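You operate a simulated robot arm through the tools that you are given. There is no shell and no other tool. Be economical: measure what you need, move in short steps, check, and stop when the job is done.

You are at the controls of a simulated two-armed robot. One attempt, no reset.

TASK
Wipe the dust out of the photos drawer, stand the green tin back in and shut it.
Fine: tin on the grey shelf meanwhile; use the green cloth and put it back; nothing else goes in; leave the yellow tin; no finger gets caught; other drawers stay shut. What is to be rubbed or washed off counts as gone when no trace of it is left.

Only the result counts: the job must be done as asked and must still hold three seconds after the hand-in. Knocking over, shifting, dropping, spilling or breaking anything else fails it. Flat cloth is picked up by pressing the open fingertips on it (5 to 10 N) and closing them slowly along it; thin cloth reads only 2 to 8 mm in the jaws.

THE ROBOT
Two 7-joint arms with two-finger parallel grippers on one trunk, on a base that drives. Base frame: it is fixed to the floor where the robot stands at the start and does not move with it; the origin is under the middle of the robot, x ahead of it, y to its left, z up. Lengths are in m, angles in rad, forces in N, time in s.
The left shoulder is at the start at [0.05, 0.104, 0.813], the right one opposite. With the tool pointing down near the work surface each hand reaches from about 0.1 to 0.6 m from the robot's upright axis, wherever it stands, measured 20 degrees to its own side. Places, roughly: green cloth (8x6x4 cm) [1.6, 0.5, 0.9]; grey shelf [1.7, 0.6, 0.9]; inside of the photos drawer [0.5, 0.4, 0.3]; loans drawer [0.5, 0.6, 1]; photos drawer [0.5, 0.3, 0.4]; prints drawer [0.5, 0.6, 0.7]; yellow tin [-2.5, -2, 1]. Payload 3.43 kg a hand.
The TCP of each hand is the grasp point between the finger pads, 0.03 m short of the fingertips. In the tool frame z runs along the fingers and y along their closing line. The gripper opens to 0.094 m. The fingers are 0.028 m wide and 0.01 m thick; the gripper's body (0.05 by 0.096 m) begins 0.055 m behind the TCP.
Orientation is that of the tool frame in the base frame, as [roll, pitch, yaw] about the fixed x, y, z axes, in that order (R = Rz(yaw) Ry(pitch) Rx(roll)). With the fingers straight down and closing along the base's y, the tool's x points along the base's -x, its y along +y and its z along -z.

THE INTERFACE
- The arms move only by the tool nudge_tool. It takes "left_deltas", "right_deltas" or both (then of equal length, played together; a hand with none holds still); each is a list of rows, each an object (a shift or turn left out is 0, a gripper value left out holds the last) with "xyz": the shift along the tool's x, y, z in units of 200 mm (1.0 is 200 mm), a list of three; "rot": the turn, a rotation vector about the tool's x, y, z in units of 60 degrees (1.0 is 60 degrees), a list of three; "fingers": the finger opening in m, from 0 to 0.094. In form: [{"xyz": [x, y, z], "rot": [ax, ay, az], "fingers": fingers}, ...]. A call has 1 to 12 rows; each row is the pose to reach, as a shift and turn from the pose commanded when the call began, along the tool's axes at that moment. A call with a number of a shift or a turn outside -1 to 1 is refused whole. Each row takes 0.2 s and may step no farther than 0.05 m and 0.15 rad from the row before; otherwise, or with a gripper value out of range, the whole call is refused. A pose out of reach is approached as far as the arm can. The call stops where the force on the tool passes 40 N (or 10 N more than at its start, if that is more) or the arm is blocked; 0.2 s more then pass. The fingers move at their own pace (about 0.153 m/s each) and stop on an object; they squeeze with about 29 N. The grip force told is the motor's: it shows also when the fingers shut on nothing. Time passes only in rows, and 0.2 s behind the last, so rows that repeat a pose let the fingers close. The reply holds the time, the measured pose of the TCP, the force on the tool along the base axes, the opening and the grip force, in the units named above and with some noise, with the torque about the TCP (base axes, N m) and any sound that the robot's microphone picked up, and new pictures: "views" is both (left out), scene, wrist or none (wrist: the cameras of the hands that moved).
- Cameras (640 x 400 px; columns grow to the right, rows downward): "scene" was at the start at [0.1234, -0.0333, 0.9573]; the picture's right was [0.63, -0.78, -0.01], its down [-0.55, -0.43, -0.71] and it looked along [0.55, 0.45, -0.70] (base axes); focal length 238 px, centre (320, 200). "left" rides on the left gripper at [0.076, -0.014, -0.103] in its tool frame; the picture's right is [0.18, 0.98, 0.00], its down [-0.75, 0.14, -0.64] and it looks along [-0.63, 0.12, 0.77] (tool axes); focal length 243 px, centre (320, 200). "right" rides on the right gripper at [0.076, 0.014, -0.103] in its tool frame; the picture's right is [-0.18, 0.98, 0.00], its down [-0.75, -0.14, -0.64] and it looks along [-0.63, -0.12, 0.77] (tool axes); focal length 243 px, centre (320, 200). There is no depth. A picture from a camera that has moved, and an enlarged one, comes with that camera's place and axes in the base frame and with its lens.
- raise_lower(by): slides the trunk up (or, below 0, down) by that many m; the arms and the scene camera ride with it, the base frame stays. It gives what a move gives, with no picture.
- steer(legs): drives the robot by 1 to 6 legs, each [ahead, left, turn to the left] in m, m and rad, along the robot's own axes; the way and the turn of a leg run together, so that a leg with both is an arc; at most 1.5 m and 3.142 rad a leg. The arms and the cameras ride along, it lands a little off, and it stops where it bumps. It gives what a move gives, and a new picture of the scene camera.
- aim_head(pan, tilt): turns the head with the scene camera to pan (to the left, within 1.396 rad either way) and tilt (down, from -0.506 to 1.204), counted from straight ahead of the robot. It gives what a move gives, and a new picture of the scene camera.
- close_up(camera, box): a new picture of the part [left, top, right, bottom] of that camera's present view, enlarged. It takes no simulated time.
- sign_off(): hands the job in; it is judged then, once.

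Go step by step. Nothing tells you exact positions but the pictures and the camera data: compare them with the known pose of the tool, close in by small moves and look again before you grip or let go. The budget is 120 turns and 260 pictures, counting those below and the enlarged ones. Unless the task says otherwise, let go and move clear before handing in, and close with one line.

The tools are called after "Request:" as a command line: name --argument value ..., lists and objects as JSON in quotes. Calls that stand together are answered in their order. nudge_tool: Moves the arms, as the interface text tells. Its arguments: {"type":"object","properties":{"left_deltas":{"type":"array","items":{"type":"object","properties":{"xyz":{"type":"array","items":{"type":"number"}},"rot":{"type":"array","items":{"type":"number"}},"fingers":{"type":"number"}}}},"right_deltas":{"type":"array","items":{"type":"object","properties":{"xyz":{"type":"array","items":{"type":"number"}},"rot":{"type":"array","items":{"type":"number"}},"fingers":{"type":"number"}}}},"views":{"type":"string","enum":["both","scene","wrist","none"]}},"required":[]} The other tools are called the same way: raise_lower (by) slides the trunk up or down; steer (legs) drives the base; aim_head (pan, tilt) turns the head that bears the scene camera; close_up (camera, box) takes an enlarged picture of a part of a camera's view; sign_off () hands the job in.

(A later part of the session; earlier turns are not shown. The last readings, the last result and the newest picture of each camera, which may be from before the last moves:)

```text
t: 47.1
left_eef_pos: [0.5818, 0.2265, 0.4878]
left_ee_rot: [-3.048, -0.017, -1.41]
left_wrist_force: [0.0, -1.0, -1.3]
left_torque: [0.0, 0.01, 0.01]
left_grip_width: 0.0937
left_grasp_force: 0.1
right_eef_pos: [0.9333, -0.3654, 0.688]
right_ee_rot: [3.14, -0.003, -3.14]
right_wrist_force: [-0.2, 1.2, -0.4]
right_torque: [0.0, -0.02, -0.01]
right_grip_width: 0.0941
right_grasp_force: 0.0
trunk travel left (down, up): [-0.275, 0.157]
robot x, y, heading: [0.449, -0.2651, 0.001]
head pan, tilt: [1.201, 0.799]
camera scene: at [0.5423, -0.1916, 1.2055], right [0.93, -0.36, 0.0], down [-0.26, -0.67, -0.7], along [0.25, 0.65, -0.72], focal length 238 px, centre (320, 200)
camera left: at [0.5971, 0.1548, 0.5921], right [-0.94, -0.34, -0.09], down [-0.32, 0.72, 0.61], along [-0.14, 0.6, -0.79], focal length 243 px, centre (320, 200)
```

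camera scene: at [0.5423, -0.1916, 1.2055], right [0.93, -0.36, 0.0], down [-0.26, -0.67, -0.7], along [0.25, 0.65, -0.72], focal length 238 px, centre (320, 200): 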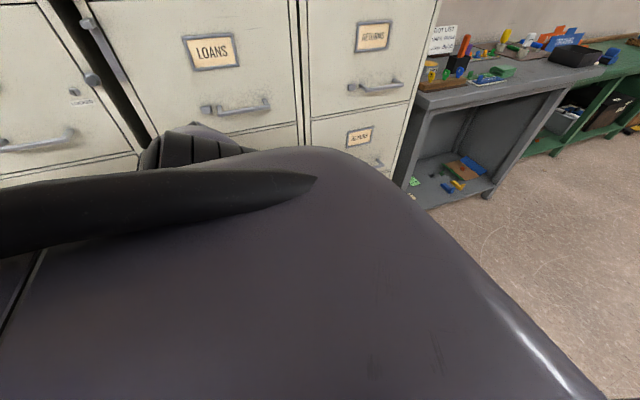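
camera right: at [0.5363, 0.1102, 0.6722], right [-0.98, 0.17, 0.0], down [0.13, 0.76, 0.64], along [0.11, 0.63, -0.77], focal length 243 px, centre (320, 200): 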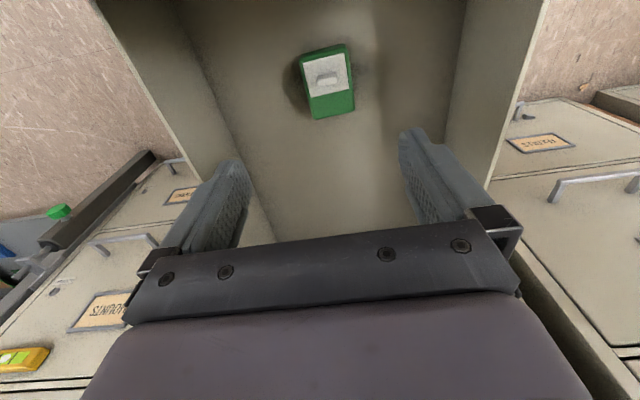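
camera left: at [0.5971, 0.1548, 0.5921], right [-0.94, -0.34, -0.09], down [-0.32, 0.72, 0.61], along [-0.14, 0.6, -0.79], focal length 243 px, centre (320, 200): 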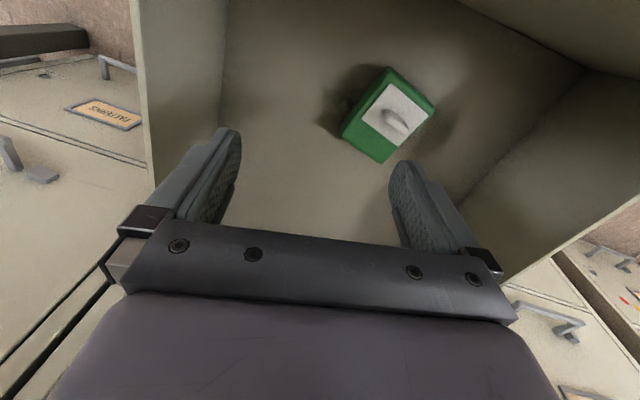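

The tin got turned slightly (about 12°) but stands. The arm was near full stretch; I'll lift, straighten and align to the tin, then lower the trunk so the arm has slack.

Request:
nudge_tool --left_deltas '[{"xyz": [0, 0, -0.24]}, {"xyz": [0, 0, -0.48], "rot": [-0.05, 0, 0]}, {"xyz": [0, 0, -0.7], "rot": [-0.09, 0, 0]}, {"xyz": [-0.02, 0.08, -0.85], "rot": [-0.09, 0, 0.09]}, {"xyz": [-0.04, 0.16, -0.85], "rot": [-0.09, 0, 0.18]}, {"xyz": [-0.06, 0.24, -0.85], "rot": [-0.09, 0, 0.27]}, {"xyz": [-0.08, 0.32, -0.85], "rot": [-0.09, 0, 0.353]}]' --views "none"

Request:
raise_lower --by -0.17

Request:
close_up --camera "left" --box '[0, 0, 640, 400]'

```text
t: 48.7
left_eef_pos: [0.4983, 0.2328, 0.6497]
left_ee_rot: [-3.137, -0.001, -1.78]
left_wrist_force: [0.0, -0.6, 0.7]
left_torque: [0.01, 0.02, 0.02]
left_grip_width: 0.0941
left_grasp_force: 0.0
right_eef_pos: [0.933, -0.3656, 0.6887]
right_ee_rot: [3.141, -0.003, -3.14]
right_wrist_force: [0.1, 0.0, 0.2]
right_torque: [0.0, 0.02, -0.01]
right_grip_width: 0.0941
right_grasp_force: 0.1
trunk travel left (down, up): [-0.275, 0.157]
robot x, y, heading: [0.4528, -0.2729, 0.002]
head pan, tilt: [1.201, 0.799]
```

```text
t: 50.6
left_eef_pos: [0.4984, 0.2329, 0.4802]
left_ee_rot: [-3.139, -0.003, -1.778]
left_wrist_force: [0.4, 0.0, 0.4]
left_torque: [0.01, -0.03, -0.01]
left_grip_width: 0.0942
left_grasp_force: 0.1
right_eef_pos: [0.9334, -0.3664, 0.5201]
right_ee_rot: [-3.14, -0.001, -3.14]
right_wrist_force: [-0.3, 0.1, -0.8]
right_torque: [-0.01, 0.03, 0.0]
right_grip_width: 0.0941
right_grasp_force: 0.0
trunk travel left (down, up): [-0.105, 0.327]
robot x, y, heading: [0.4518, -0.2699, -0.004]
head pan, tilt: [1.201, 0.799]
```

```text
1.00 times, centred on (320, 200) of left (not enlarged: the box is as wide or as high as the picture)
camera zoom: at [0.4959, 0.156, 0.5819], right [-1.0, 0.02, 0.0], down [0.01, 0.77, 0.64], along [0.02, 0.64, -0.77], focal length 243 px, centre (320, 200)
```

zoom: 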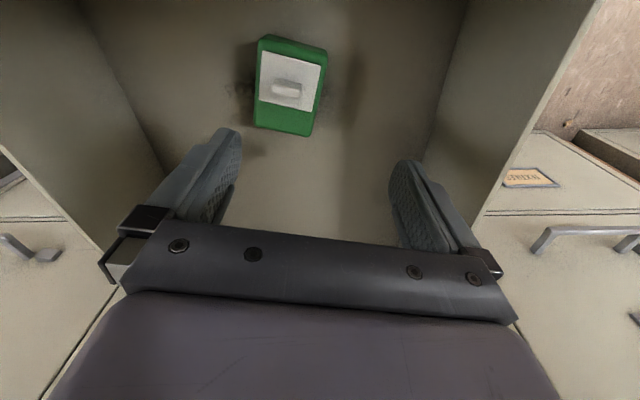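

Request:
nudge_tool --left_deltas '[{"xyz": [-0.01, -0.09, 0], "rot": [0, 0, 0.02]}, {"xyz": [-0.01, -0.17, 0.1], "rot": [0, 0, 0.02]}, {"xyz": [-0.01, -0.17, 0.3], "rot": [0, 0, 0.02]}, {"xyz": [-0.01, -0.17, 0.45], "rot": [0, 0, 0.02]}]' --views "wrist"

```text
t: 51.6
left_eef_pos: [0.5306, 0.2273, 0.3871]
left_ee_rot: [-3.139, 0.0, -1.798]
left_wrist_force: [-0.8, -0.7, 0.7]
left_torque: [-0.01, 0.02, 0.01]
left_grip_width: 0.0936
left_grasp_force: 0.1
right_eef_pos: [0.932, -0.3657, 0.5196]
right_ee_rot: [3.14, -0.003, -3.141]
right_wrist_force: [-0.9, 0.8, 0.1]
right_torque: [0.03, -0.02, 0.0]
right_grip_width: 0.0942
right_grasp_force: 0.0
trunk travel left (down, up): [-0.105, 0.327]
robot x, y, heading: [0.4563, -0.2696, -0.001]
head pan, tilt: [1.201, 0.799]
camera left: at [0.5272, 0.1514, 0.4903], right [-1.0, 0.04, 0.0], down [0.03, 0.77, 0.64], along [0.03, 0.64, -0.77], focal length 243 px, centre (320, 200)
```

left: 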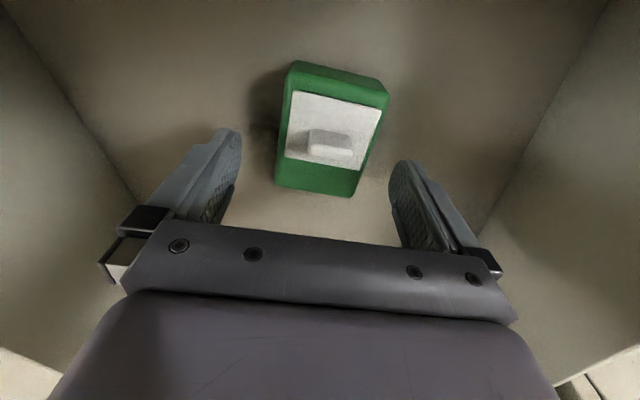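

Aligned with the tin. Descending around it with small steps.

Request:
nudge_tool --left_deltas '[{"xyz": [-0.01, 0.035, 0.1]}, {"xyz": [-0.01, 0.035, 0.2]}, {"xyz": [-0.01, 0.035, 0.3]}]' --views "wrist"

```text
t: 52.3
left_eef_pos: [0.5246, 0.2298, 0.3543]
left_ee_rot: [-3.141, -0.002, -1.798]
left_wrist_force: [-0.2, -3.0, 17.8]
left_torque: [0.2, 0.85, 0.04]
left_grip_width: 0.0935
left_grasp_force: 0.1
right_eef_pos: [0.9336, -0.3649, 0.5182]
right_ee_rot: [3.138, -0.002, -3.14]
right_wrist_force: [0.3, 0.7, -0.5]
right_torque: [-0.03, 0.01, -0.03]
right_grip_width: 0.0941
right_grasp_force: 0.1
trunk travel left (down, up): [-0.105, 0.327]
robot x, y, heading: [0.4542, -0.2682, -0.005]
head pan, tilt: [1.201, 0.799]
stopped in row 3 (left hand): the force on the tool passed its limit at 61 N (the readings are from after the stop); the commanded pose is now the measured one
camera left: at [0.5207, 0.1542, 0.4565], right [-1.0, 0.04, 0.0], down [0.03, 0.77, 0.64], along [0.03, 0.64, -0.77], focal length 243 px, centre (320, 200)
```

left: 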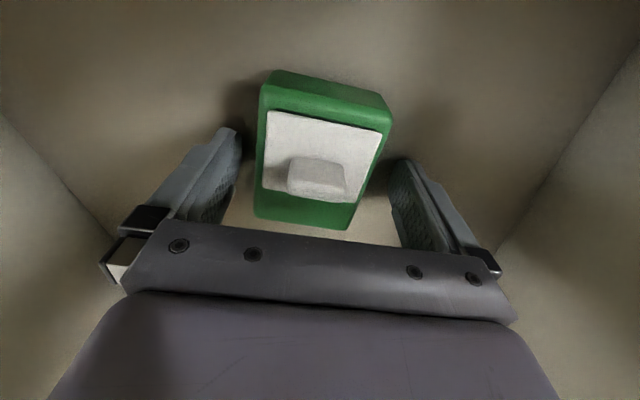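

Request:
close_up --camera "left" --box '[200, 60, 460, 240]'

```text
2.22 times, centred on (330, 150) of left
camera zoom: at [0.5207, 0.1542, 0.4565], right [-1.0, 0.04, 0.0], down [0.03, 0.77, 0.64], along [0.03, 0.64, -0.77], focal length 539 px, centre (298, 311)
```

zoom: 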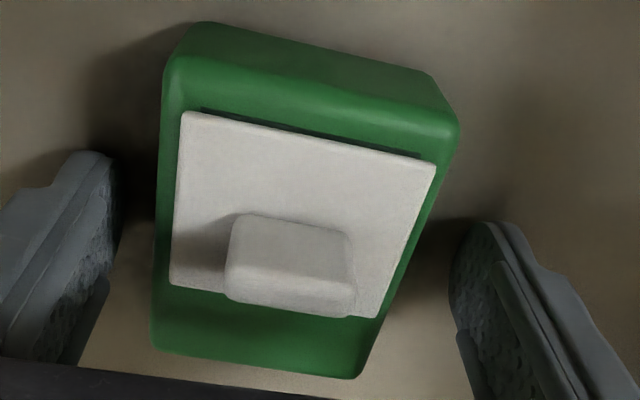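

The fingertips appear to be at the drawer floor on both sides of the tin (floor ≈0.32). I'll raise 3 mm and close.

Request:
nudge_tool --left_deltas '[{"xyz": [0, 0, -0.015], "rot": [0, 0, 0.04]}, {"xyz": [0, 0, -0.015], "rot": [0, 0, 0.04], "fingers": 0.07}, {"xyz": [0, 0, -0.015], "rot": [0, 0, 0.04], "fingers": 0.04}, {"xyz": [0, 0, -0.015], "rot": [0, 0, 0.04], "fingers": 0.03}, {"xyz": [0, 0, -0.015], "rot": [0, 0, 0.04], "fingers": 0.03}]' --views "wrist"

```text
t: 53.5
left_eef_pos: [0.5242, 0.2312, 0.3553]
left_ee_rot: [-3.139, -0.004, -1.84]
left_wrist_force: [-0.3, -0.4, -0.7]
left_torque: [0.0, 0.01, -0.01]
left_grip_width: 0.0622
left_grasp_force: 28.5
right_eef_pos: [0.9313, -0.3653, 0.5213]
right_ee_rot: [3.141, -0.002, -3.141]
right_wrist_force: [-0.2, -0.1, 0.3]
right_torque: [0.04, 0.01, -0.01]
right_grip_width: 0.094
right_grasp_force: 0.1
trunk travel left (down, up): [-0.105, 0.327]
robot x, y, heading: [0.4533, -0.267, -0.001]
head pan, tilt: [1.201, 0.799]
camera left: at [0.5174, 0.155, 0.4578], right [-1.0, 0.08, 0.0], down [0.06, 0.77, 0.64], along [0.05, 0.64, -0.77], focal length 243 px, centre (320, 200)
```

left: 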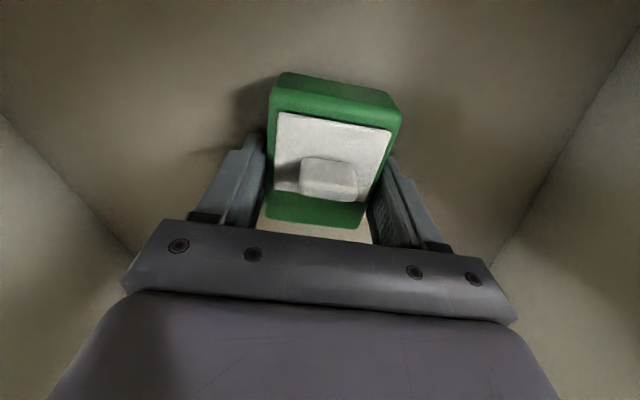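

Gripped at 62 mm. Lifting slowly and checking.

Request:
nudge_tool --left_deltas '[{"xyz": [0, 0, -0.06]}, {"xyz": [0, 0, -0.12]}, {"xyz": [0, 0, -0.2]}, {"xyz": [0, 0, -0.3]}, {"xyz": [0, 0, -0.4]}]' --views "wrist"

```text
t: 54.7
left_eef_pos: [0.525, 0.231, 0.435]
left_ee_rot: [-3.139, -0.003, -1.839]
left_wrist_force: [0.1, 0.2, -2.0]
left_torque: [0.01, -0.03, -0.01]
left_grip_width: 0.0574
left_grasp_force: 29.4
right_eef_pos: [0.9327, -0.3646, 0.5193]
right_ee_rot: [-3.141, -0.001, -3.139]
right_wrist_force: [1.1, 0.3, 0.1]
right_torque: [0.02, -0.04, 0.0]
right_grip_width: 0.0943
right_grasp_force: 0.1
trunk travel left (down, up): [-0.105, 0.327]
robot x, y, heading: [0.453, -0.2689, -0.003]
head pan, tilt: [1.201, 0.799]
camera left: at [0.5173, 0.155, 0.5376], right [-1.0, 0.08, 0.0], down [0.06, 0.77, 0.64], along [0.05, 0.64, -0.77], focal length 243 px, centre (320, 200)
```

left: 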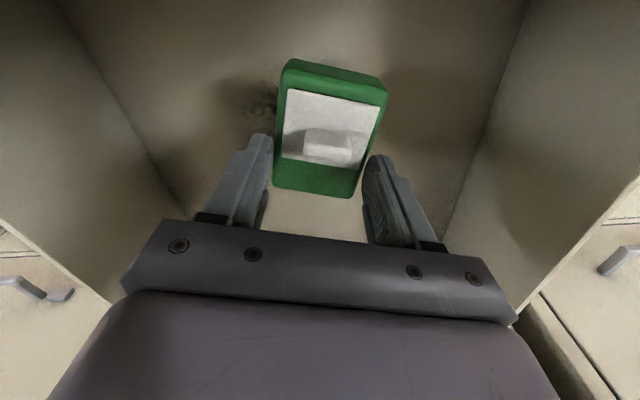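

Request:
close_up --camera "left" --box '[200, 40, 460, 240]'

```text
2.00 times, centred on (330, 140) of left
camera zoom: at [0.5173, 0.155, 0.5376], right [-1.0, 0.08, 0.0], down [0.06, 0.77, 0.64], along [0.05, 0.64, -0.77], focal length 485 px, centre (300, 320)
```

zoom: 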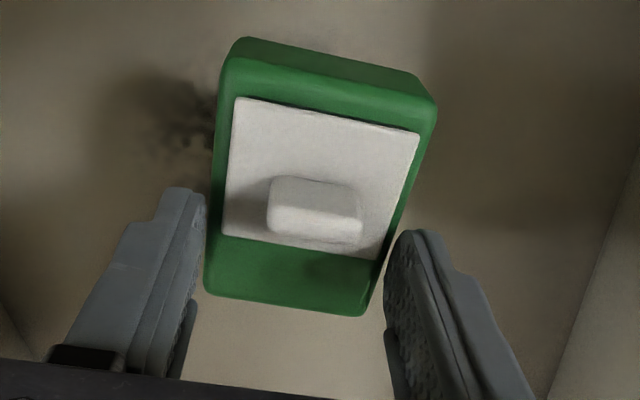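

The tin hangs only by the fingertips and is slipping; I'll set it gently back down and regrip deeper.

Request:
nudge_tool --left_deltas '[{"xyz": [0, 0, 0.06]}, {"xyz": [0, 0, 0.12]}, {"xyz": [0, 0, 0.18]}, {"xyz": [0, 0, 0.24]}, {"xyz": [0, 0, 0.28]}]' --views "wrist"

```text
t: 55.9
left_eef_pos: [0.524, 0.232, 0.3819]
left_ee_rot: [3.141, 0.002, -1.84]
left_wrist_force: [-1.8, -1.5, 22.1]
left_torque: [-0.08, 0.1, 0.08]
left_grip_width: 0.058
left_grasp_force: 29.3
right_eef_pos: [0.932, -0.3653, 0.5207]
right_ee_rot: [3.137, -0.001, -3.137]
right_wrist_force: [-0.4, -0.5, -0.6]
right_torque: [-0.01, -0.03, -0.01]
right_grip_width: 0.0943
right_grasp_force: 0.1
trunk travel left (down, up): [-0.105, 0.327]
robot x, y, heading: [0.4495, -0.2676, 0.001]
head pan, tilt: [1.201, 0.799]
camera left: at [0.5176, 0.1543, 0.4835], right [-1.0, 0.08, 0.0], down [0.06, 0.76, 0.64], along [0.05, 0.64, -0.77], focal length 243 px, centre (320, 200)
```

left: 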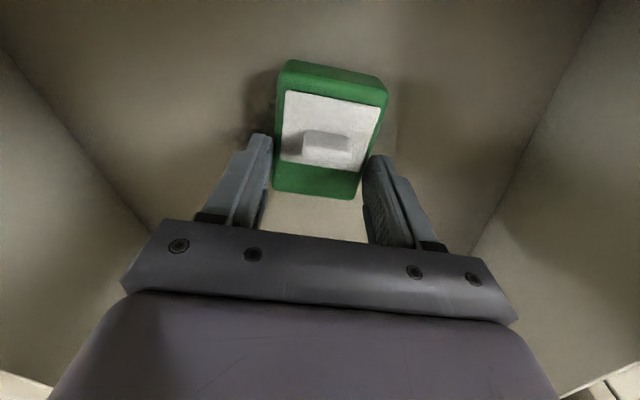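

Tin rests on the floor again (floor ≈0.32, tin ≈3.5 cm high). Opening, going down 2.4 cm and closing again on it.

Request:
nudge_tool --left_deltas '[{"xyz": [0, 0, -0.02], "fingers": 0.094}, {"xyz": [0, 0, -0.02], "fingers": 0.094}, {"xyz": [0, 0, -0.02], "fingers": 0.094}]' --views "wrist"

```text
t: 56.7
left_eef_pos: [0.5233, 0.2299, 0.3827]
left_ee_rot: [-3.139, -0.002, -1.839]
left_wrist_force: [0.5, 0.9, -0.3]
left_torque: [0.0, -0.01, 0.0]
left_grip_width: 0.0942
left_grasp_force: 0.0
right_eef_pos: [0.9327, -0.3654, 0.5191]
right_ee_rot: [3.141, -0.002, -3.14]
right_wrist_force: [-1.0, -0.2, 0.2]
right_torque: [-0.03, 0.02, 0.02]
right_grip_width: 0.094
right_grasp_force: 0.1
trunk travel left (down, up): [-0.105, 0.327]
robot x, y, heading: [0.4526, -0.2661, 0.0]
head pan, tilt: [1.201, 0.799]
camera left: at [0.5175, 0.1544, 0.4858], right [-1.0, 0.08, 0.0], down [0.06, 0.77, 0.64], along [0.05, 0.64, -0.77], focal length 243 px, centre (320, 200)
```

left: 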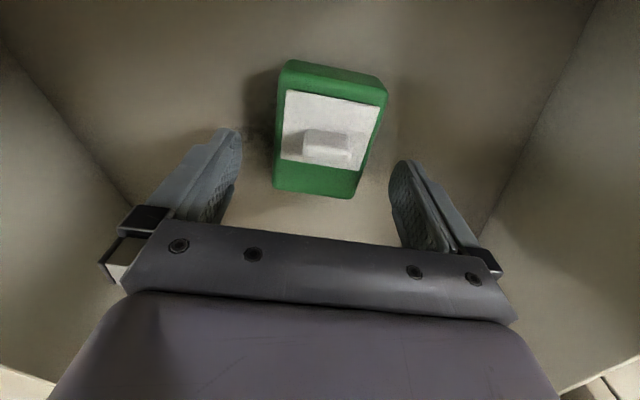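

Aligned, but my grip was off-centre by ~1.4 cm along the tin; shifting and descending.

Request:
nudge_tool --left_deltas '[{"xyz": [0.07, 0.016, 0]}, {"xyz": [0.07, 0.016, 0.06]}, {"xyz": [0.07, 0.016, 0.125]}]' --views "wrist"

```text
t: 57.5
left_eef_pos: [0.5178, 0.2213, 0.3572]
left_ee_rot: [-3.141, 0.003, -1.838]
left_wrist_force: [1.2, 19.9, 10.9]
left_torque: [-3.53, 0.35, -0.27]
left_grip_width: 0.0939
left_grasp_force: 0.0
right_eef_pos: [0.9339, -0.3659, 0.5203]
right_ee_rot: [3.14, -0.002, -3.14]
right_wrist_force: [0.1, 0.2, 0.1]
right_torque: [0.01, -0.02, 0.0]
right_grip_width: 0.0941
right_grasp_force: 0.1
trunk travel left (down, up): [-0.105, 0.327]
robot x, y, heading: [0.4526, -0.2674, -0.001]
head pan, tilt: [1.201, 0.799]
camera left: at [0.5109, 0.144, 0.4601], right [-1.0, 0.08, 0.0], down [0.06, 0.76, 0.64], along [0.06, 0.64, -0.76], focal length 243 px, centre (320, 200)
```

left: 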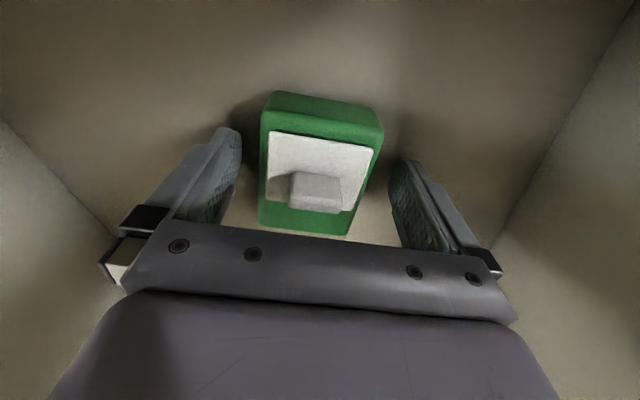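

The wrist (≈0.18 m above TCP) is touching the front panel. I'll tilt the hand back ~8° about the tool's y to clear it, then close.

Request:
nudge_tool --left_deltas '[{"xyz": [0, 0, -0.015], "rot": [0, 0.07, 0]}, {"xyz": [0, 0, -0.015], "rot": [0, 0.14, 0]}, {"xyz": [0, 0, -0.015], "rot": [0, 0.14, 0]}]' --views "wrist"

```text
t: 58.3
left_eef_pos: [0.5173, 0.217, 0.3611]
left_ee_rot: [3.141, -0.137, -1.841]
left_wrist_force: [0.7, -0.7, 0.0]
left_torque: [0.01, -0.02, -0.02]
left_grip_width: 0.0942
left_grasp_force: 0.1
right_eef_pos: [0.9332, -0.3643, 0.5191]
right_ee_rot: [3.139, -0.001, -3.14]
right_wrist_force: [-0.3, -0.5, 0.7]
right_torque: [0.0, 0.0, -0.01]
right_grip_width: 0.0941
right_grasp_force: 0.0
trunk travel left (down, up): [-0.105, 0.327]
robot x, y, heading: [0.4506, -0.2679, -0.002]
head pan, tilt: [1.201, 0.799]
camera left: at [0.5141, 0.155, 0.4729], right [-1.0, 0.09, 0.03], down [0.09, 0.84, 0.53], along [0.02, 0.53, -0.85], focal length 243 px, centre (320, 200)
```

left: 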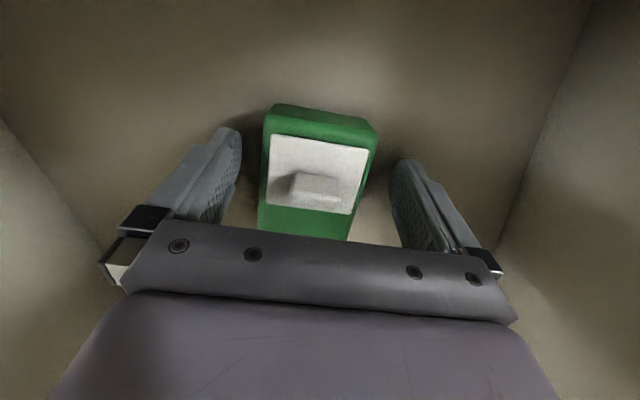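

Free now and well centred. Down 4 mm and close.

Request:
nudge_tool --left_deltas '[{"xyz": [0, 0, 0.02], "fingers": 0.094}, {"xyz": [0, 0, 0.02], "fingers": 0.07}, {"xyz": [0, 0, 0.02], "fingers": 0.04}, {"xyz": [0, 0, 0.02], "fingers": 0.03}, {"xyz": [0, 0, 0.02], "fingers": 0.03}, {"xyz": [0, 0, 0.02], "fingers": 0.03}]' --views "none"

Request:
nudge_tool --left_deltas '[{"xyz": [0, 0, -0.05]}, {"xyz": [0, 0, -0.1]}, {"xyz": [0, 0, -0.15]}, {"xyz": [0, 0, -0.2]}]' --views "wrist"

```text
t: 59.7
left_eef_pos: [0.5179, 0.2176, 0.3578]
left_ee_rot: [-3.139, -0.149, -1.838]
left_wrist_force: [0.0, -0.2, 1.3]
left_torque: [-0.08, -0.09, -0.03]
left_grip_width: 0.062
left_grasp_force: 29.7
right_eef_pos: [0.9333, -0.3653, 0.5188]
right_ee_rot: [3.141, -0.003, -3.139]
right_wrist_force: [-0.6, 0.0, -0.4]
right_torque: [-0.01, -0.02, 0.01]
right_grip_width: 0.094
right_grasp_force: 0.1
trunk travel left (down, up): [-0.105, 0.327]
robot x, y, heading: [0.4541, -0.2655, -0.006]
head pan, tilt: [1.201, 0.799]
```

```text
t: 60.7
left_eef_pos: [0.5189, 0.2225, 0.3967]
left_ee_rot: [-3.139, -0.148, -1.84]
left_wrist_force: [-1.1, 0.2, -1.6]
left_torque: [0.0, 0.03, 0.04]
left_grip_width: 0.062
left_grasp_force: 28.8
right_eef_pos: [0.934, -0.3658, 0.52]
right_ee_rot: [3.141, -0.001, -3.141]
right_wrist_force: [0.3, 0.1, 0.2]
right_torque: [0.0, 0.02, 0.01]
right_grip_width: 0.0939
right_grasp_force: 0.0
trunk travel left (down, up): [-0.105, 0.327]
robot x, y, heading: [0.4545, -0.2647, -0.003]
head pan, tilt: [1.201, 0.799]
camera left: at [0.5167, 0.1625, 0.5099], right [-1.0, 0.08, 0.03], down [0.09, 0.85, 0.52], along [0.02, 0.52, -0.85], focal length 243 px, centre (320, 200)
```

left: 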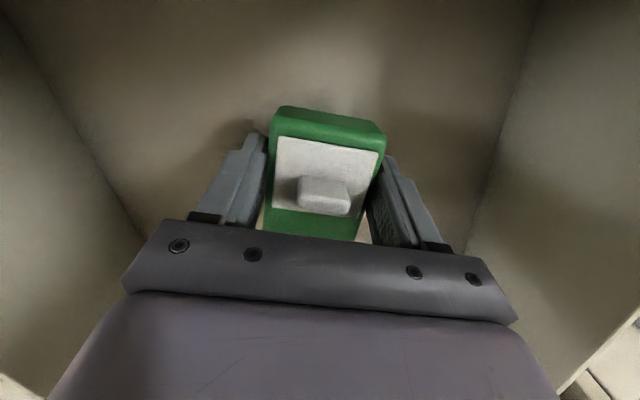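

Solid grip now. Raising the trunk to lift the tin out of the drawer.

Request:
raise_lower --by 0.31

Request:
close_up --camera "left" --box '[0, 0, 640, 400]'

```text
t: 63.8
left_eef_pos: [0.5195, 0.2238, 0.7065]
left_ee_rot: [-3.141, -0.15, -1.839]
left_wrist_force: [-0.8, -0.3, -2.1]
left_torque: [-0.02, 0.0, 0.0]
left_grip_width: 0.0621
left_grasp_force: 29.4
right_eef_pos: [0.9333, -0.3641, 0.8295]
right_ee_rot: [3.141, 0.0, -3.141]
right_wrist_force: [-0.4, 0.5, -0.5]
right_torque: [0.01, -0.02, 0.02]
right_grip_width: 0.094
right_grasp_force: 0.0
trunk travel left (down, up): [-0.415, 0.017]
robot x, y, heading: [0.4505, -0.2665, 0.002]
head pan, tilt: [1.201, 0.799]
```

```text
1.00 times, centred on (320, 200) of left (not enlarged: the box is as wide or as high as the picture)
camera zoom: at [0.5166, 0.1627, 0.8197], right [-1.0, 0.09, 0.03], down [0.09, 0.85, 0.52], along [0.02, 0.52, -0.85], focal length 243 px, centre (320, 200)
```

zoom: 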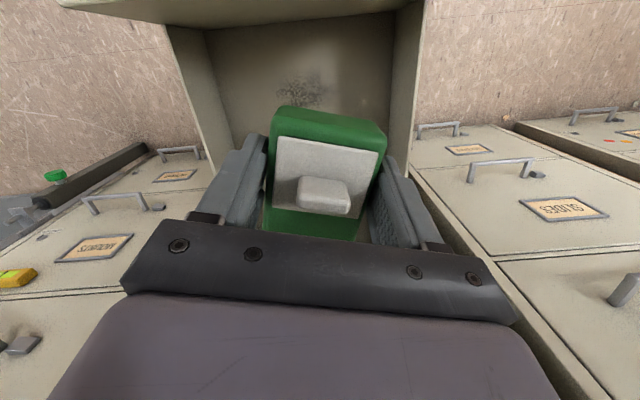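

The dust patch shows where the tin stood, near (0.545, 0.22). A closer look.

Request:
close_up --camera "left" --box '[160, 0, 440, 175]'

Request:
aim_head --pan 0.7 --tilt 0.35

```text
2.29 times, centred on (300, 88) of left
camera zoom: at [0.5166, 0.1627, 0.8197], right [-1.0, 0.09, 0.03], down [0.09, 0.85, 0.52], along [0.02, 0.52, -0.85], focal length 555 px, centre (366, 457)
```

zoom: 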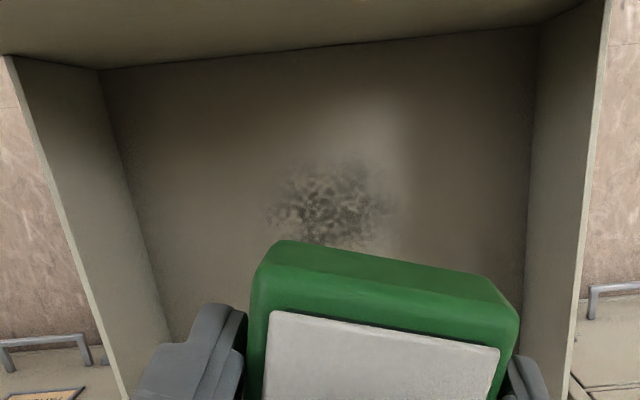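

```text
t: 64.7
left_eef_pos: [0.5197, 0.2248, 0.7077]
left_ee_rot: [-3.14, -0.15, -1.839]
left_wrist_force: [0.6, 0.6, -0.8]
left_torque: [-0.04, 0.01, 0.01]
left_grip_width: 0.062
left_grasp_force: 29.4
right_eef_pos: [0.9329, -0.3656, 0.8299]
right_ee_rot: [3.141, -0.001, -3.139]
right_wrist_force: [-1.2, 0.6, 0.1]
right_torque: [0.0, 0.02, 0.01]
right_grip_width: 0.0942
right_grasp_force: 0.1
trunk travel left (down, up): [-0.415, 0.017]
robot x, y, heading: [0.4512, -0.2689, -0.001]
head pan, tilt: [0.7, 0.351]
camera scene: at [0.5841, -0.2064, 1.3851], right [0.64, -0.77, 0.0], down [-0.26, -0.22, -0.94], along [0.72, 0.6, -0.34], focal length 238 px, centre (320, 200)
```

scene: 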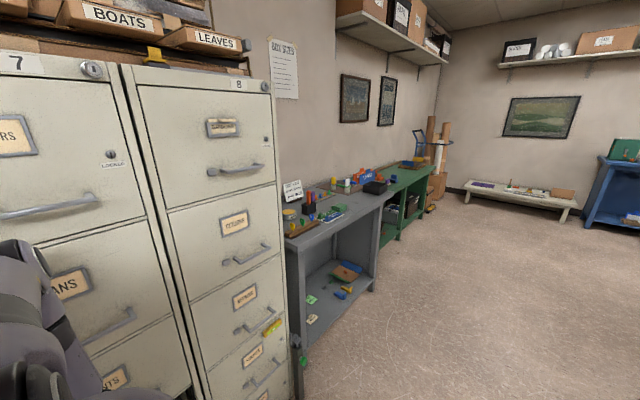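

The dust is a patch ~10 cm wide around where the tin stood. The grey bench's front edge runs at y≈0.4, x≈1.14–1.93. I'll raise the right hand and drive over with the tin.

Request:
nudge_tool --right_deltas '[{"xyz": [0, 0, -0.24]}, {"xyz": [0, 0, -0.48]}, {"xyz": [0, 0, -0.72]}, {"xyz": [0, 0, -0.95]}]' --views "none"

Request:
steer --legs '[[0, -0.38, 0], [1.2, 0, 0], [0, 0, 1.57]]'

Request:
aim_head --pan 0 --tilt 0.55

```text
t: 65.7
left_eef_pos: [0.5178, 0.2244, 0.7077]
left_ee_rot: [-3.139, -0.149, -1.841]
left_wrist_force: [0.4, -0.9, -1.4]
left_torque: [0.02, 0.0, -0.02]
left_grip_width: 0.0619
left_grasp_force: 28.4
right_eef_pos: [0.931, -0.3664, 1.0222]
right_ee_rot: [-3.141, -0.002, -3.137]
right_wrist_force: [-0.4, -0.3, -0.2]
right_torque: [0.0, 0.03, -0.02]
right_grip_width: 0.0939
right_grasp_force: 0.0
trunk travel left (down, up): [-0.415, 0.017]
robot x, y, heading: [0.4515, -0.2664, -0.002]
head pan, tilt: [0.7, 0.351]
```

```text
t: 78.9
left_eef_pos: [1.1276, -0.5805, 0.7072]
left_ee_rot: [-3.14, -0.149, -0.288]
left_wrist_force: [-0.8, -0.5, -1.6]
left_torque: [0.0, -0.05, 0.01]
left_grip_width: 0.0621
left_grasp_force: 29.0
right_eef_pos: [1.7244, -0.1784, 1.0215]
right_ee_rot: [3.142, -0.001, -1.587]
right_wrist_force: [0.2, -0.8, -0.6]
right_torque: [-0.02, 0.01, -0.01]
right_grip_width: 0.094
right_grasp_force: 0.0
trunk travel left (down, up): [-0.415, 0.017]
robot x, y, heading: [1.6181, -0.6521, 1.55]
head pan, tilt: [0.7, 0.351]
camera scene: at [1.5619, -0.5248, 1.3852], right [0.78, 0.63, 0.0], down [0.22, -0.27, -0.94], along [-0.59, 0.73, -0.34], focal length 238 px, centre (320, 200)
```

scene: 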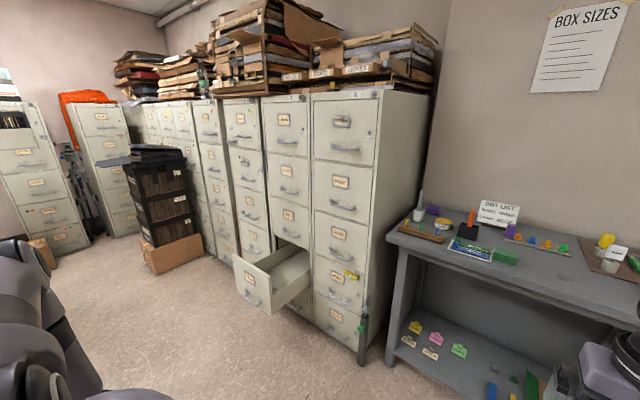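

```text
t: 80.0
left_eef_pos: [1.1268, -0.5808, 0.7061]
left_ee_rot: [-3.142, -0.148, -0.288]
left_wrist_force: [0.1, -0.9, -1.1]
left_torque: [0.02, -0.02, 0.0]
left_grip_width: 0.0619
left_grasp_force: 28.4
right_eef_pos: [1.7243, -0.1804, 1.0217]
right_ee_rot: [3.141, -0.002, -1.586]
right_wrist_force: [-0.1, 0.1, 0.3]
right_torque: [-0.01, -0.03, -0.02]
right_grip_width: 0.0941
right_grasp_force: 0.1
trunk travel left (down, up): [-0.415, 0.017]
robot x, y, heading: [1.6178, -0.6568, 1.55]
head pan, tilt: [0.0, 0.55]
camera scene: at [1.6222, -0.5073, 1.367], right [1.0, -0.02, 0.0], down [-0.01, -0.52, -0.85], along [0.02, 0.85, -0.52], focal length 238 px, centre (320, 200)
```

scene: 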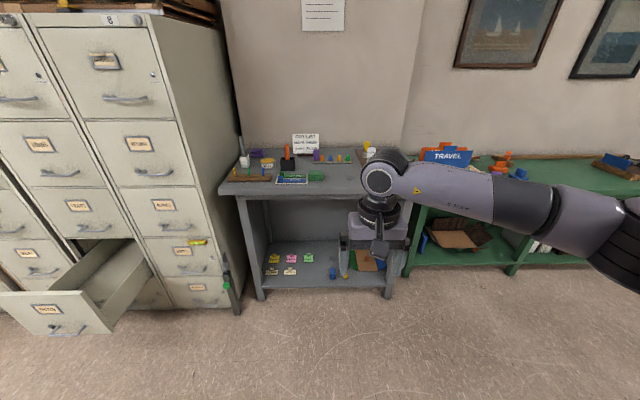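

Request:
close_up --camera "scene" --box '[210, 120, 410, 220]'

```text
3.20 times, centred on (310, 170) of scene
camera zoom: at [1.6222, -0.5073, 1.367], right [1.0, -0.02, 0.0], down [-0.01, -0.52, -0.85], along [0.02, 0.85, -0.52], focal length 760 px, centre (352, 296)
```

zoom: 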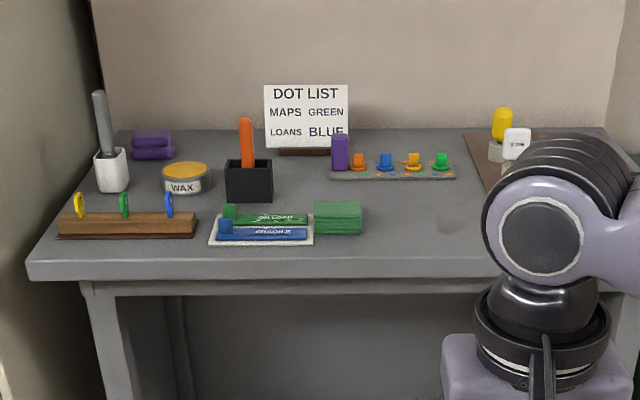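

There's clear space on the bench right of the green cloth. I'll retract the right hand and bring the left (with the tin) up and to the front, keeping its tilt so the tin stays level.

Request:
nudge_tool --left_deltas '[{"xyz": [0.037, 0, -0.24]}, {"xyz": [0.074, 0, -0.48]}, {"xyz": [0.11, 0, -0.72], "rot": [-0.015, 0, 0.1]}, {"xyz": [0.148, 0, -0.94], "rot": [-0.03, 0, 0.2]}, {"xyz": [0.2, -0.15, -0.945], "rot": [-0.045, 0, 0.3]}, {"xyz": [0.25, -0.3, -0.945], "rot": [-0.06, 0, 0.4]}, {"xyz": [0.3, -0.42, -0.945], "rot": [-0.075, 0, 0.5]}, {"xyz": [0.34, -0.54, -0.945], "rot": [-0.09, 0, 0.6]}, {"xyz": [0.39, -0.66, -0.945], "rot": [-0.105, 0, 0.7]}, {"xyz": [0.44, -0.765, -0.945], "rot": [-0.12, 0, 0.8]}, {"xyz": [0.44, -0.765, -0.945], "rot": [-0.135, 0, 0.9]}]' --right_deltas '[{"xyz": [0.08, 0, 0]}, {"xyz": [0.16, 0, 0]}, {"xyz": [0.24, 0, 0]}, {"xyz": [0.32, 0, 0]}, {"xyz": [0.4, 0, 0]}, {"xyz": [0.48, 0, 0]}, {"xyz": [0.56, 0, 0]}, {"xyz": [0.64, 0, 0]}, {"xyz": [0.72, 0, 0]}, {"xyz": [0.8, 0, 0]}, {"xyz": [0.85, 0, 0]}]' --views "scene"

```text
t: 82.4
left_eef_pos: [1.228, -0.4512, 0.9081]
left_ee_rot: [-3.14, -0.147, -1.242]
left_wrist_force: [-0.6, 0.6, -1.2]
left_torque: [-0.02, -0.03, -0.01]
left_grip_width: 0.0619
left_grasp_force: 29.1
right_eef_pos: [1.7215, -0.3496, 1.023]
right_ee_rot: [3.142, -0.002, -1.586]
right_wrist_force: [0.6, -0.6, -1.1]
right_torque: [-0.04, 0.05, -0.01]
right_grip_width: 0.094
right_grasp_force: 0.0
trunk travel left (down, up): [-0.415, 0.017]
robot x, y, heading: [1.6136, -0.6557, 1.55]
head pan, tilt: [0.0, 0.55]
camera scene: at [1.6224, -0.5074, 1.367], right [1.0, -0.02, 0.0], down [-0.01, -0.52, -0.85], along [0.02, 0.85, -0.52], focal length 238 px, centre (320, 200)
```

scene: 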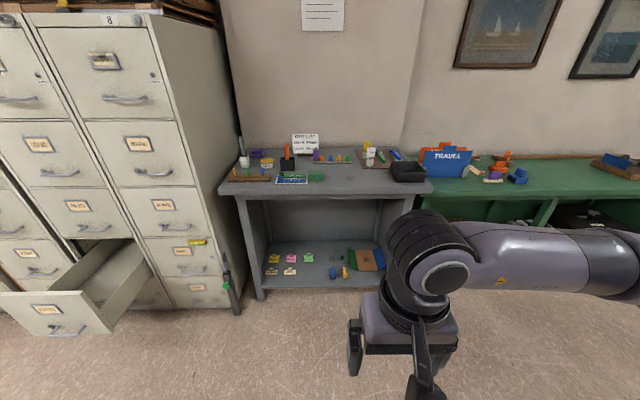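

Request:
nudge_tool --left_deltas '[{"xyz": [0.03, 0, -0.2]}, {"xyz": [0.06, 0, -0.4]}, {"xyz": [0.06, -0.12, -0.6], "rot": [-0.007, 0, 0.05]}, {"xyz": [0.06, -0.28, -0.72], "rot": [-0.015, 0, 0.1]}, {"xyz": [0.03, -0.45, -0.77], "rot": [-0.023, 0, 0.16]}, {"xyz": [0, -0.62, -0.77], "rot": [-0.031, 0, 0.21]}, {"xyz": [-0.04, -0.8, -0.77], "rot": [-0.039, 0, 0.26]}, {"xyz": [-0.09, -0.965, -0.77], "rot": [-0.046, 0, 0.31]}]' --views "none"

Request:
steer --legs '[[0, -0.25, 0.02], [0.45, 0, 0]]'

```text
t: 84.2
left_eef_pos: [1.3975, -0.3492, 1.0571]
left_ee_rot: [-3.141, -0.148, -1.57]
left_wrist_force: [0.4, 0.9, -1.2]
left_torque: [-0.05, -0.02, -0.01]
left_grip_width: 0.062
left_grasp_force: 29.2
right_eef_pos: [1.7215, -0.3485, 1.0222]
right_ee_rot: [3.139, -0.001, -1.588]
right_wrist_force: [-0.3, 0.7, -0.2]
right_torque: [0.0, -0.01, 0.01]
right_grip_width: 0.0941
right_grasp_force: 0.1
trunk travel left (down, up): [-0.415, 0.017]
robot x, y, heading: [1.6179, -0.6581, 1.551]
head pan, tilt: [0.0, 0.55]
```

```text
t: 89.3
left_eef_pos: [1.642, 0.1041, 1.0579]
left_ee_rot: [-3.14, -0.146, -1.553]
left_wrist_force: [-1.0, -0.8, -1.6]
left_torque: [0.0, -0.02, 0.01]
left_grip_width: 0.062
left_grasp_force: 29.2
right_eef_pos: [1.9664, 0.1105, 1.0225]
right_ee_rot: [3.14, -0.003, -1.57]
right_wrist_force: [0.0, 0.0, -0.1]
right_torque: [0.03, 0.0, -0.01]
right_grip_width: 0.094
right_grasp_force: 0.1
trunk travel left (down, up): [-0.415, 0.017]
robot x, y, heading: [1.8685, -0.1977, 1.568]
head pan, tilt: [0.0, 0.55]
camera scene: at [1.87, -0.0493, 1.3669], right [1.0, 0.0, 0.0], down [0.0, -0.52, -0.85], along [0.0, 0.85, -0.52], focal length 238 px, centre (320, 200)
```

scene: 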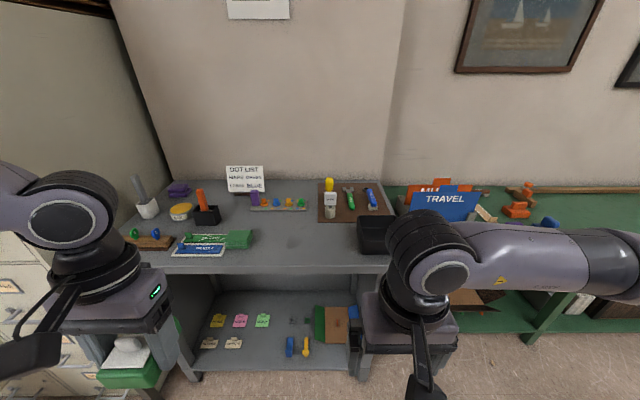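

The bench top is at z≈0.81, front edge y≈0.47; cloth near (1.61, 0.55). I'll move closer to set the tin at about (1.82, 0.57).

Request:
steer --legs '[[0.24, -0.1, 0]]'

Request:
aim_head --pan 0.15 --tilt 0.85

```text
t: 91.2
left_eef_pos: [1.7419, 0.3443, 1.0572]
left_ee_rot: [-3.14, -0.148, -1.553]
left_wrist_force: [0.4, -0.1, -0.5]
left_torque: [-0.01, 0.02, 0.0]
left_grip_width: 0.0619
left_grasp_force: 28.9
right_eef_pos: [2.0665, 0.3494, 1.0228]
right_ee_rot: [3.141, -0.002, -1.572]
right_wrist_force: [0.2, 0.2, -0.5]
right_torque: [0.02, 0.02, 0.0]
right_grip_width: 0.0939
right_grasp_force: 0.2
trunk travel left (down, up): [-0.415, 0.017]
robot x, y, heading: [1.9675, 0.0409, 1.563]
head pan, tilt: [0.0, 0.55]
camera scene: at [1.9708, 0.1898, 1.3668], right [1.0, 0.0, 0.0], down [0.0, -0.52, -0.85], along [0.0, 0.85, -0.52], focal length 238 px, centre (320, 200)
```

scene: 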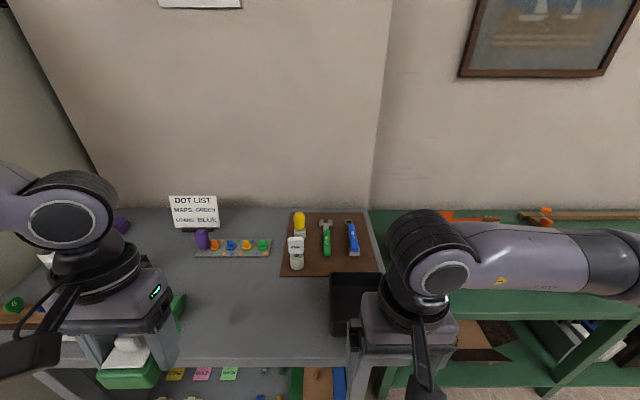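

```text
t: 92.0
left_eef_pos: [1.7418, 0.3435, 1.0581]
left_ee_rot: [-3.141, -0.147, -1.554]
left_wrist_force: [0.0, 0.5, -2.0]
left_torque: [-0.01, -0.01, 0.01]
left_grip_width: 0.062
left_grasp_force: 29.0
right_eef_pos: [2.0667, 0.3484, 1.0225]
right_ee_rot: [3.141, -0.002, -1.572]
right_wrist_force: [-0.4, 0.9, 0.1]
right_torque: [-0.02, 0.02, 0.02]
right_grip_width: 0.0939
right_grasp_force: 0.0
trunk travel left (down, up): [-0.415, 0.017]
robot x, y, heading: [1.9682, 0.0432, 1.566]
head pan, tilt: [0.15, 0.85]
camera scene: at [1.9589, 0.1768, 1.3416], right [0.99, 0.14, 0.0], down [0.11, -0.74, -0.66], along [-0.1, 0.65, -0.75], focal length 238 px, centre (320, 200)
```

scene: 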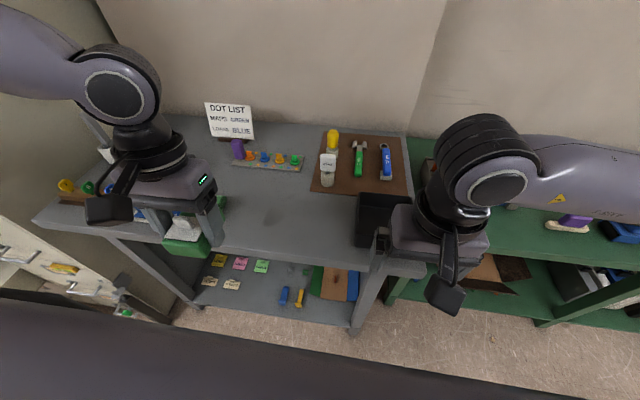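

Moving the tin above the free spot at about (1.84, 0.55).

Request:
nudge_tool --left_deltas '[{"xyz": [-0.18, -0.09, -0.027]}, {"xyz": [-0.36, -0.18, -0.054]}, {"xyz": [-0.54, -0.27, -0.08]}, {"xyz": [-0.72, -0.36, -0.107]}, {"xyz": [-0.88, -0.45, -0.13]}, {"xyz": [-0.98, -0.5, -0.147]}]' --views "none"

Request:
nudge_tool --left_deltas '[{"xyz": [-0.036, 0, 0.24]}, {"xyz": [-0.072, 0, 0.48]}, {"xyz": [-0.09, 0, 0.6]}]' --views "both"

```text
t: 93.4
left_eef_pos: [1.7872, 0.4916, 1.0659]
left_ee_rot: [-3.14, -0.147, -1.554]
left_wrist_force: [-0.4, -0.3, -1.6]
left_torque: [0.02, -0.04, 0.02]
left_grip_width: 0.062
left_grasp_force: 28.7
left hand out of reach, approached as far as the arm can: row 4, 5, 6
right_eef_pos: [2.0676, 0.3488, 1.0218]
right_ee_rot: [3.14, -0.002, -1.571]
right_wrist_force: [-0.1, -0.8, 0.7]
right_torque: [0.01, 0.01, -0.01]
right_grip_width: 0.094
right_grasp_force: 0.0
trunk travel left (down, up): [-0.415, 0.017]
robot x, y, heading: [1.9719, 0.0358, 1.563]
head pan, tilt: [0.15, 0.85]
```

```text
t: 94.2
left_eef_pos: [1.7618, 0.4698, 0.9653]
left_ee_rot: [-3.139, -0.147, -1.555]
left_wrist_force: [0.2, 0.5, -2.1]
left_torque: [-0.02, 0.02, -0.01]
left_grip_width: 0.0621
left_grasp_force: 28.9
left hand out of reach, approached as far as the arm can: row 1, 2, 3
right_eef_pos: [2.0667, 0.3482, 1.022]
right_ee_rot: [-3.14, -0.001, -1.573]
right_wrist_force: [-0.1, 0.1, -0.6]
right_torque: [0.0, 0.02, -0.02]
right_grip_width: 0.0939
right_grasp_force: 0.0
trunk travel left (down, up): [-0.415, 0.017]
robot x, y, heading: [1.967, 0.042, 1.566]
head pan, tilt: [0.15, 0.85]
camera scene: at [1.9587, 0.1768, 1.3415], right [0.99, 0.14, 0.0], down [0.11, -0.74, -0.66], along [-0.1, 0.65, -0.75], focal length 238 px, centre (320, 200)
camera left: at [1.7766, 0.4102, 1.0774], right [-0.98, -0.2, 0.03], down [-0.16, 0.84, 0.53], along [-0.13, 0.51, -0.85], focal length 243 px, centre (320, 200)
```

scene: 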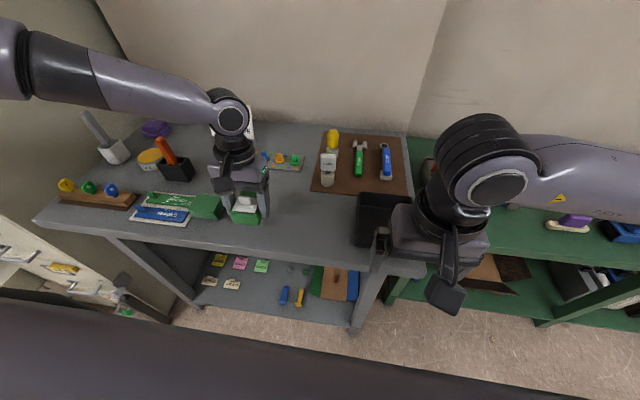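
left: 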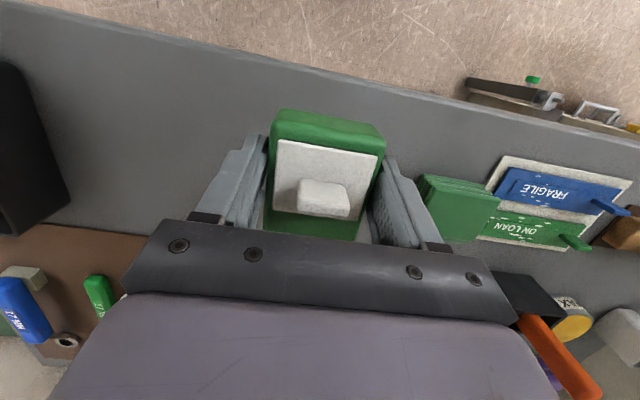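

The reach is limited toward the middle; I'll try reaching further out on the left side of the robot, then shift the base sideways instead.

Request:
nudge_tool --left_deltas '[{"xyz": [0.02, 0.2, -0.05]}, {"xyz": [0.06, 0.4, -0.1]}, {"xyz": [0.1, 0.475, -0.15]}, {"xyz": [0.1, 0.475, -0.15]}]' --views "none"

```text
t: 95.2
left_eef_pos: [1.6691, 0.4518, 0.9964]
left_ee_rot: [3.141, -0.149, -1.556]
left_wrist_force: [-0.4, 0.2, -2.1]
left_torque: [0.03, -0.02, -0.01]
left_grip_width: 0.0619
left_grasp_force: 29.4
right_eef_pos: [2.0672, 0.3482, 1.0231]
right_ee_rot: [3.14, -0.002, -1.571]
right_wrist_force: [-0.4, 0.6, 0.0]
right_torque: [0.04, -0.03, 0.02]
right_grip_width: 0.0937
right_grasp_force: 0.1
trunk travel left (down, up): [-0.415, 0.017]
robot x, y, heading: [1.9675, 0.043, 1.567]
head pan, tilt: [0.15, 0.85]
```

Request:
nudge_tool --left_deltas '[{"xyz": [-0.15, -0.05, -0.02]}, {"xyz": [-0.3, -0.1, -0.04]}, {"xyz": [-0.37, -0.155, -0.05]}]' --views "none"

```text
t: 96.0
left_eef_pos: [1.6977, 0.5289, 0.9956]
left_ee_rot: [-3.141, -0.148, -1.553]
left_wrist_force: [0.0, -0.3, -1.7]
left_torque: [-0.02, 0.01, 0.03]
left_grip_width: 0.062
left_grasp_force: 29.2
right_eef_pos: [2.0677, 0.3495, 1.0229]
right_ee_rot: [3.139, -0.002, -1.572]
right_wrist_force: [0.5, -0.5, 0.5]
right_torque: [0.0, 0.01, 0.01]
right_grip_width: 0.0942
right_grasp_force: 0.0
trunk travel left (down, up): [-0.415, 0.017]
robot x, y, heading: [1.9659, 0.0427, 1.568]
head pan, tilt: [0.15, 0.85]
```

Good: it reaches there. Now shift the base right 0.12 m and look.

Request:
steer --legs '[[0, -0.12, 0]]'

Request:
raise_lower --by -0.06

Request:
close_up --camera "left" --box '[0, 0, 640, 400]'

Request:
close_up --camera "scene" --box '[100, 100, 420, 300]'

```text
t: 97.7
left_eef_pos: [1.8175, 0.529, 0.9957]
left_ee_rot: [-3.141, -0.145, -1.557]
left_wrist_force: [-0.2, 0.1, -1.5]
left_torque: [-0.05, 0.01, -0.01]
left_grip_width: 0.0622
left_grasp_force: 28.4
right_eef_pos: [2.1867, 0.3491, 1.0226]
right_ee_rot: [3.14, -0.001, -1.574]
right_wrist_force: [1.1, -0.7, 0.7]
right_torque: [0.01, 0.01, 0.02]
right_grip_width: 0.0942
right_grasp_force: 0.0
trunk travel left (down, up): [-0.415, 0.017]
robot x, y, heading: [2.0897, 0.039, 1.563]
head pan, tilt: [0.15, 0.85]
camera scene: at [2.0781, 0.1761, 1.3415], right [0.99, 0.14, 0.0], down [0.11, -0.74, -0.66], along [-0.09, 0.65, -0.75], focal length 238 px, centre (320, 200)
```

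scene: 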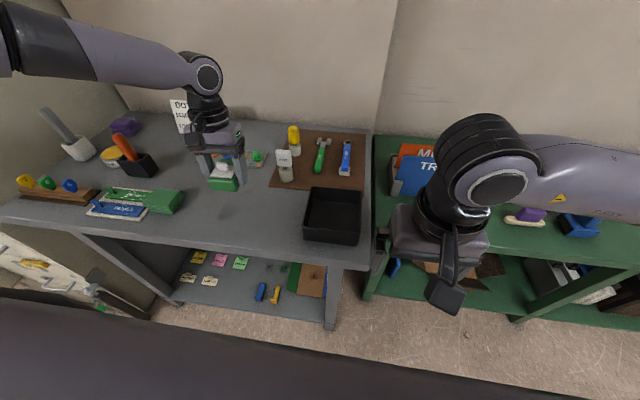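

```text
t: 98.7
left_eef_pos: [1.8173, 0.5287, 0.9358]
left_ee_rot: [3.141, -0.148, -1.556]
left_wrist_force: [0.6, -0.9, -2.0]
left_torque: [-0.01, -0.03, -0.01]
left_grip_width: 0.0619
left_grasp_force: 28.6
right_eef_pos: [2.1868, 0.3478, 0.963]
right_ee_rot: [3.14, -0.002, -1.573]
right_wrist_force: [0.3, -0.2, -0.5]
right_torque: [0.03, 0.01, -0.04]
right_grip_width: 0.0941
right_grasp_force: 0.0
trunk travel left (down, up): [-0.355, 0.077]
robot x, y, heading: [2.0853, 0.0374, 1.558]
head pan, tilt: [0.15, 0.85]
```

```text
1.00 times, centred on (320, 200) of left (not enlarged: the box is as wide or as high as the picture)
camera zoom: at [1.8324, 0.4687, 1.048], right [-0.98, -0.2, 0.03], down [-0.15, 0.84, 0.52], along [-0.13, 0.51, -0.85], focal length 243 px, centre (320, 200)
```

zoom: 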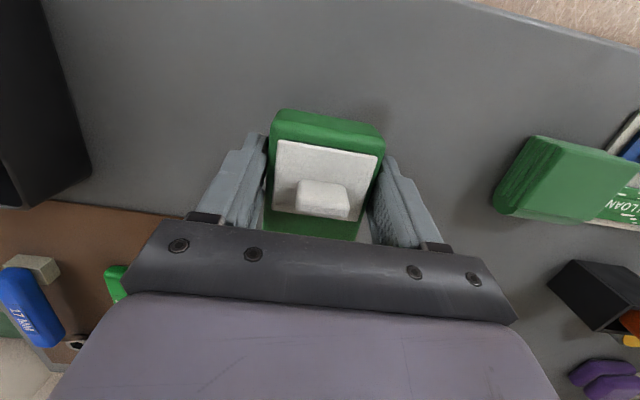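

```text
2.00 times, centred on (260, 200) of scene
camera zoom: at [2.0778, 0.1759, 1.2816], right [0.99, 0.14, 0.0], down [0.11, -0.74, -0.66], along [-0.09, 0.65, -0.75], focal length 475 px, centre (440, 200)
```

zoom: 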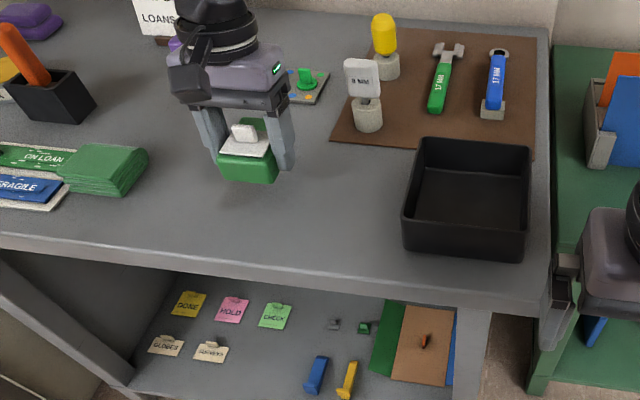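

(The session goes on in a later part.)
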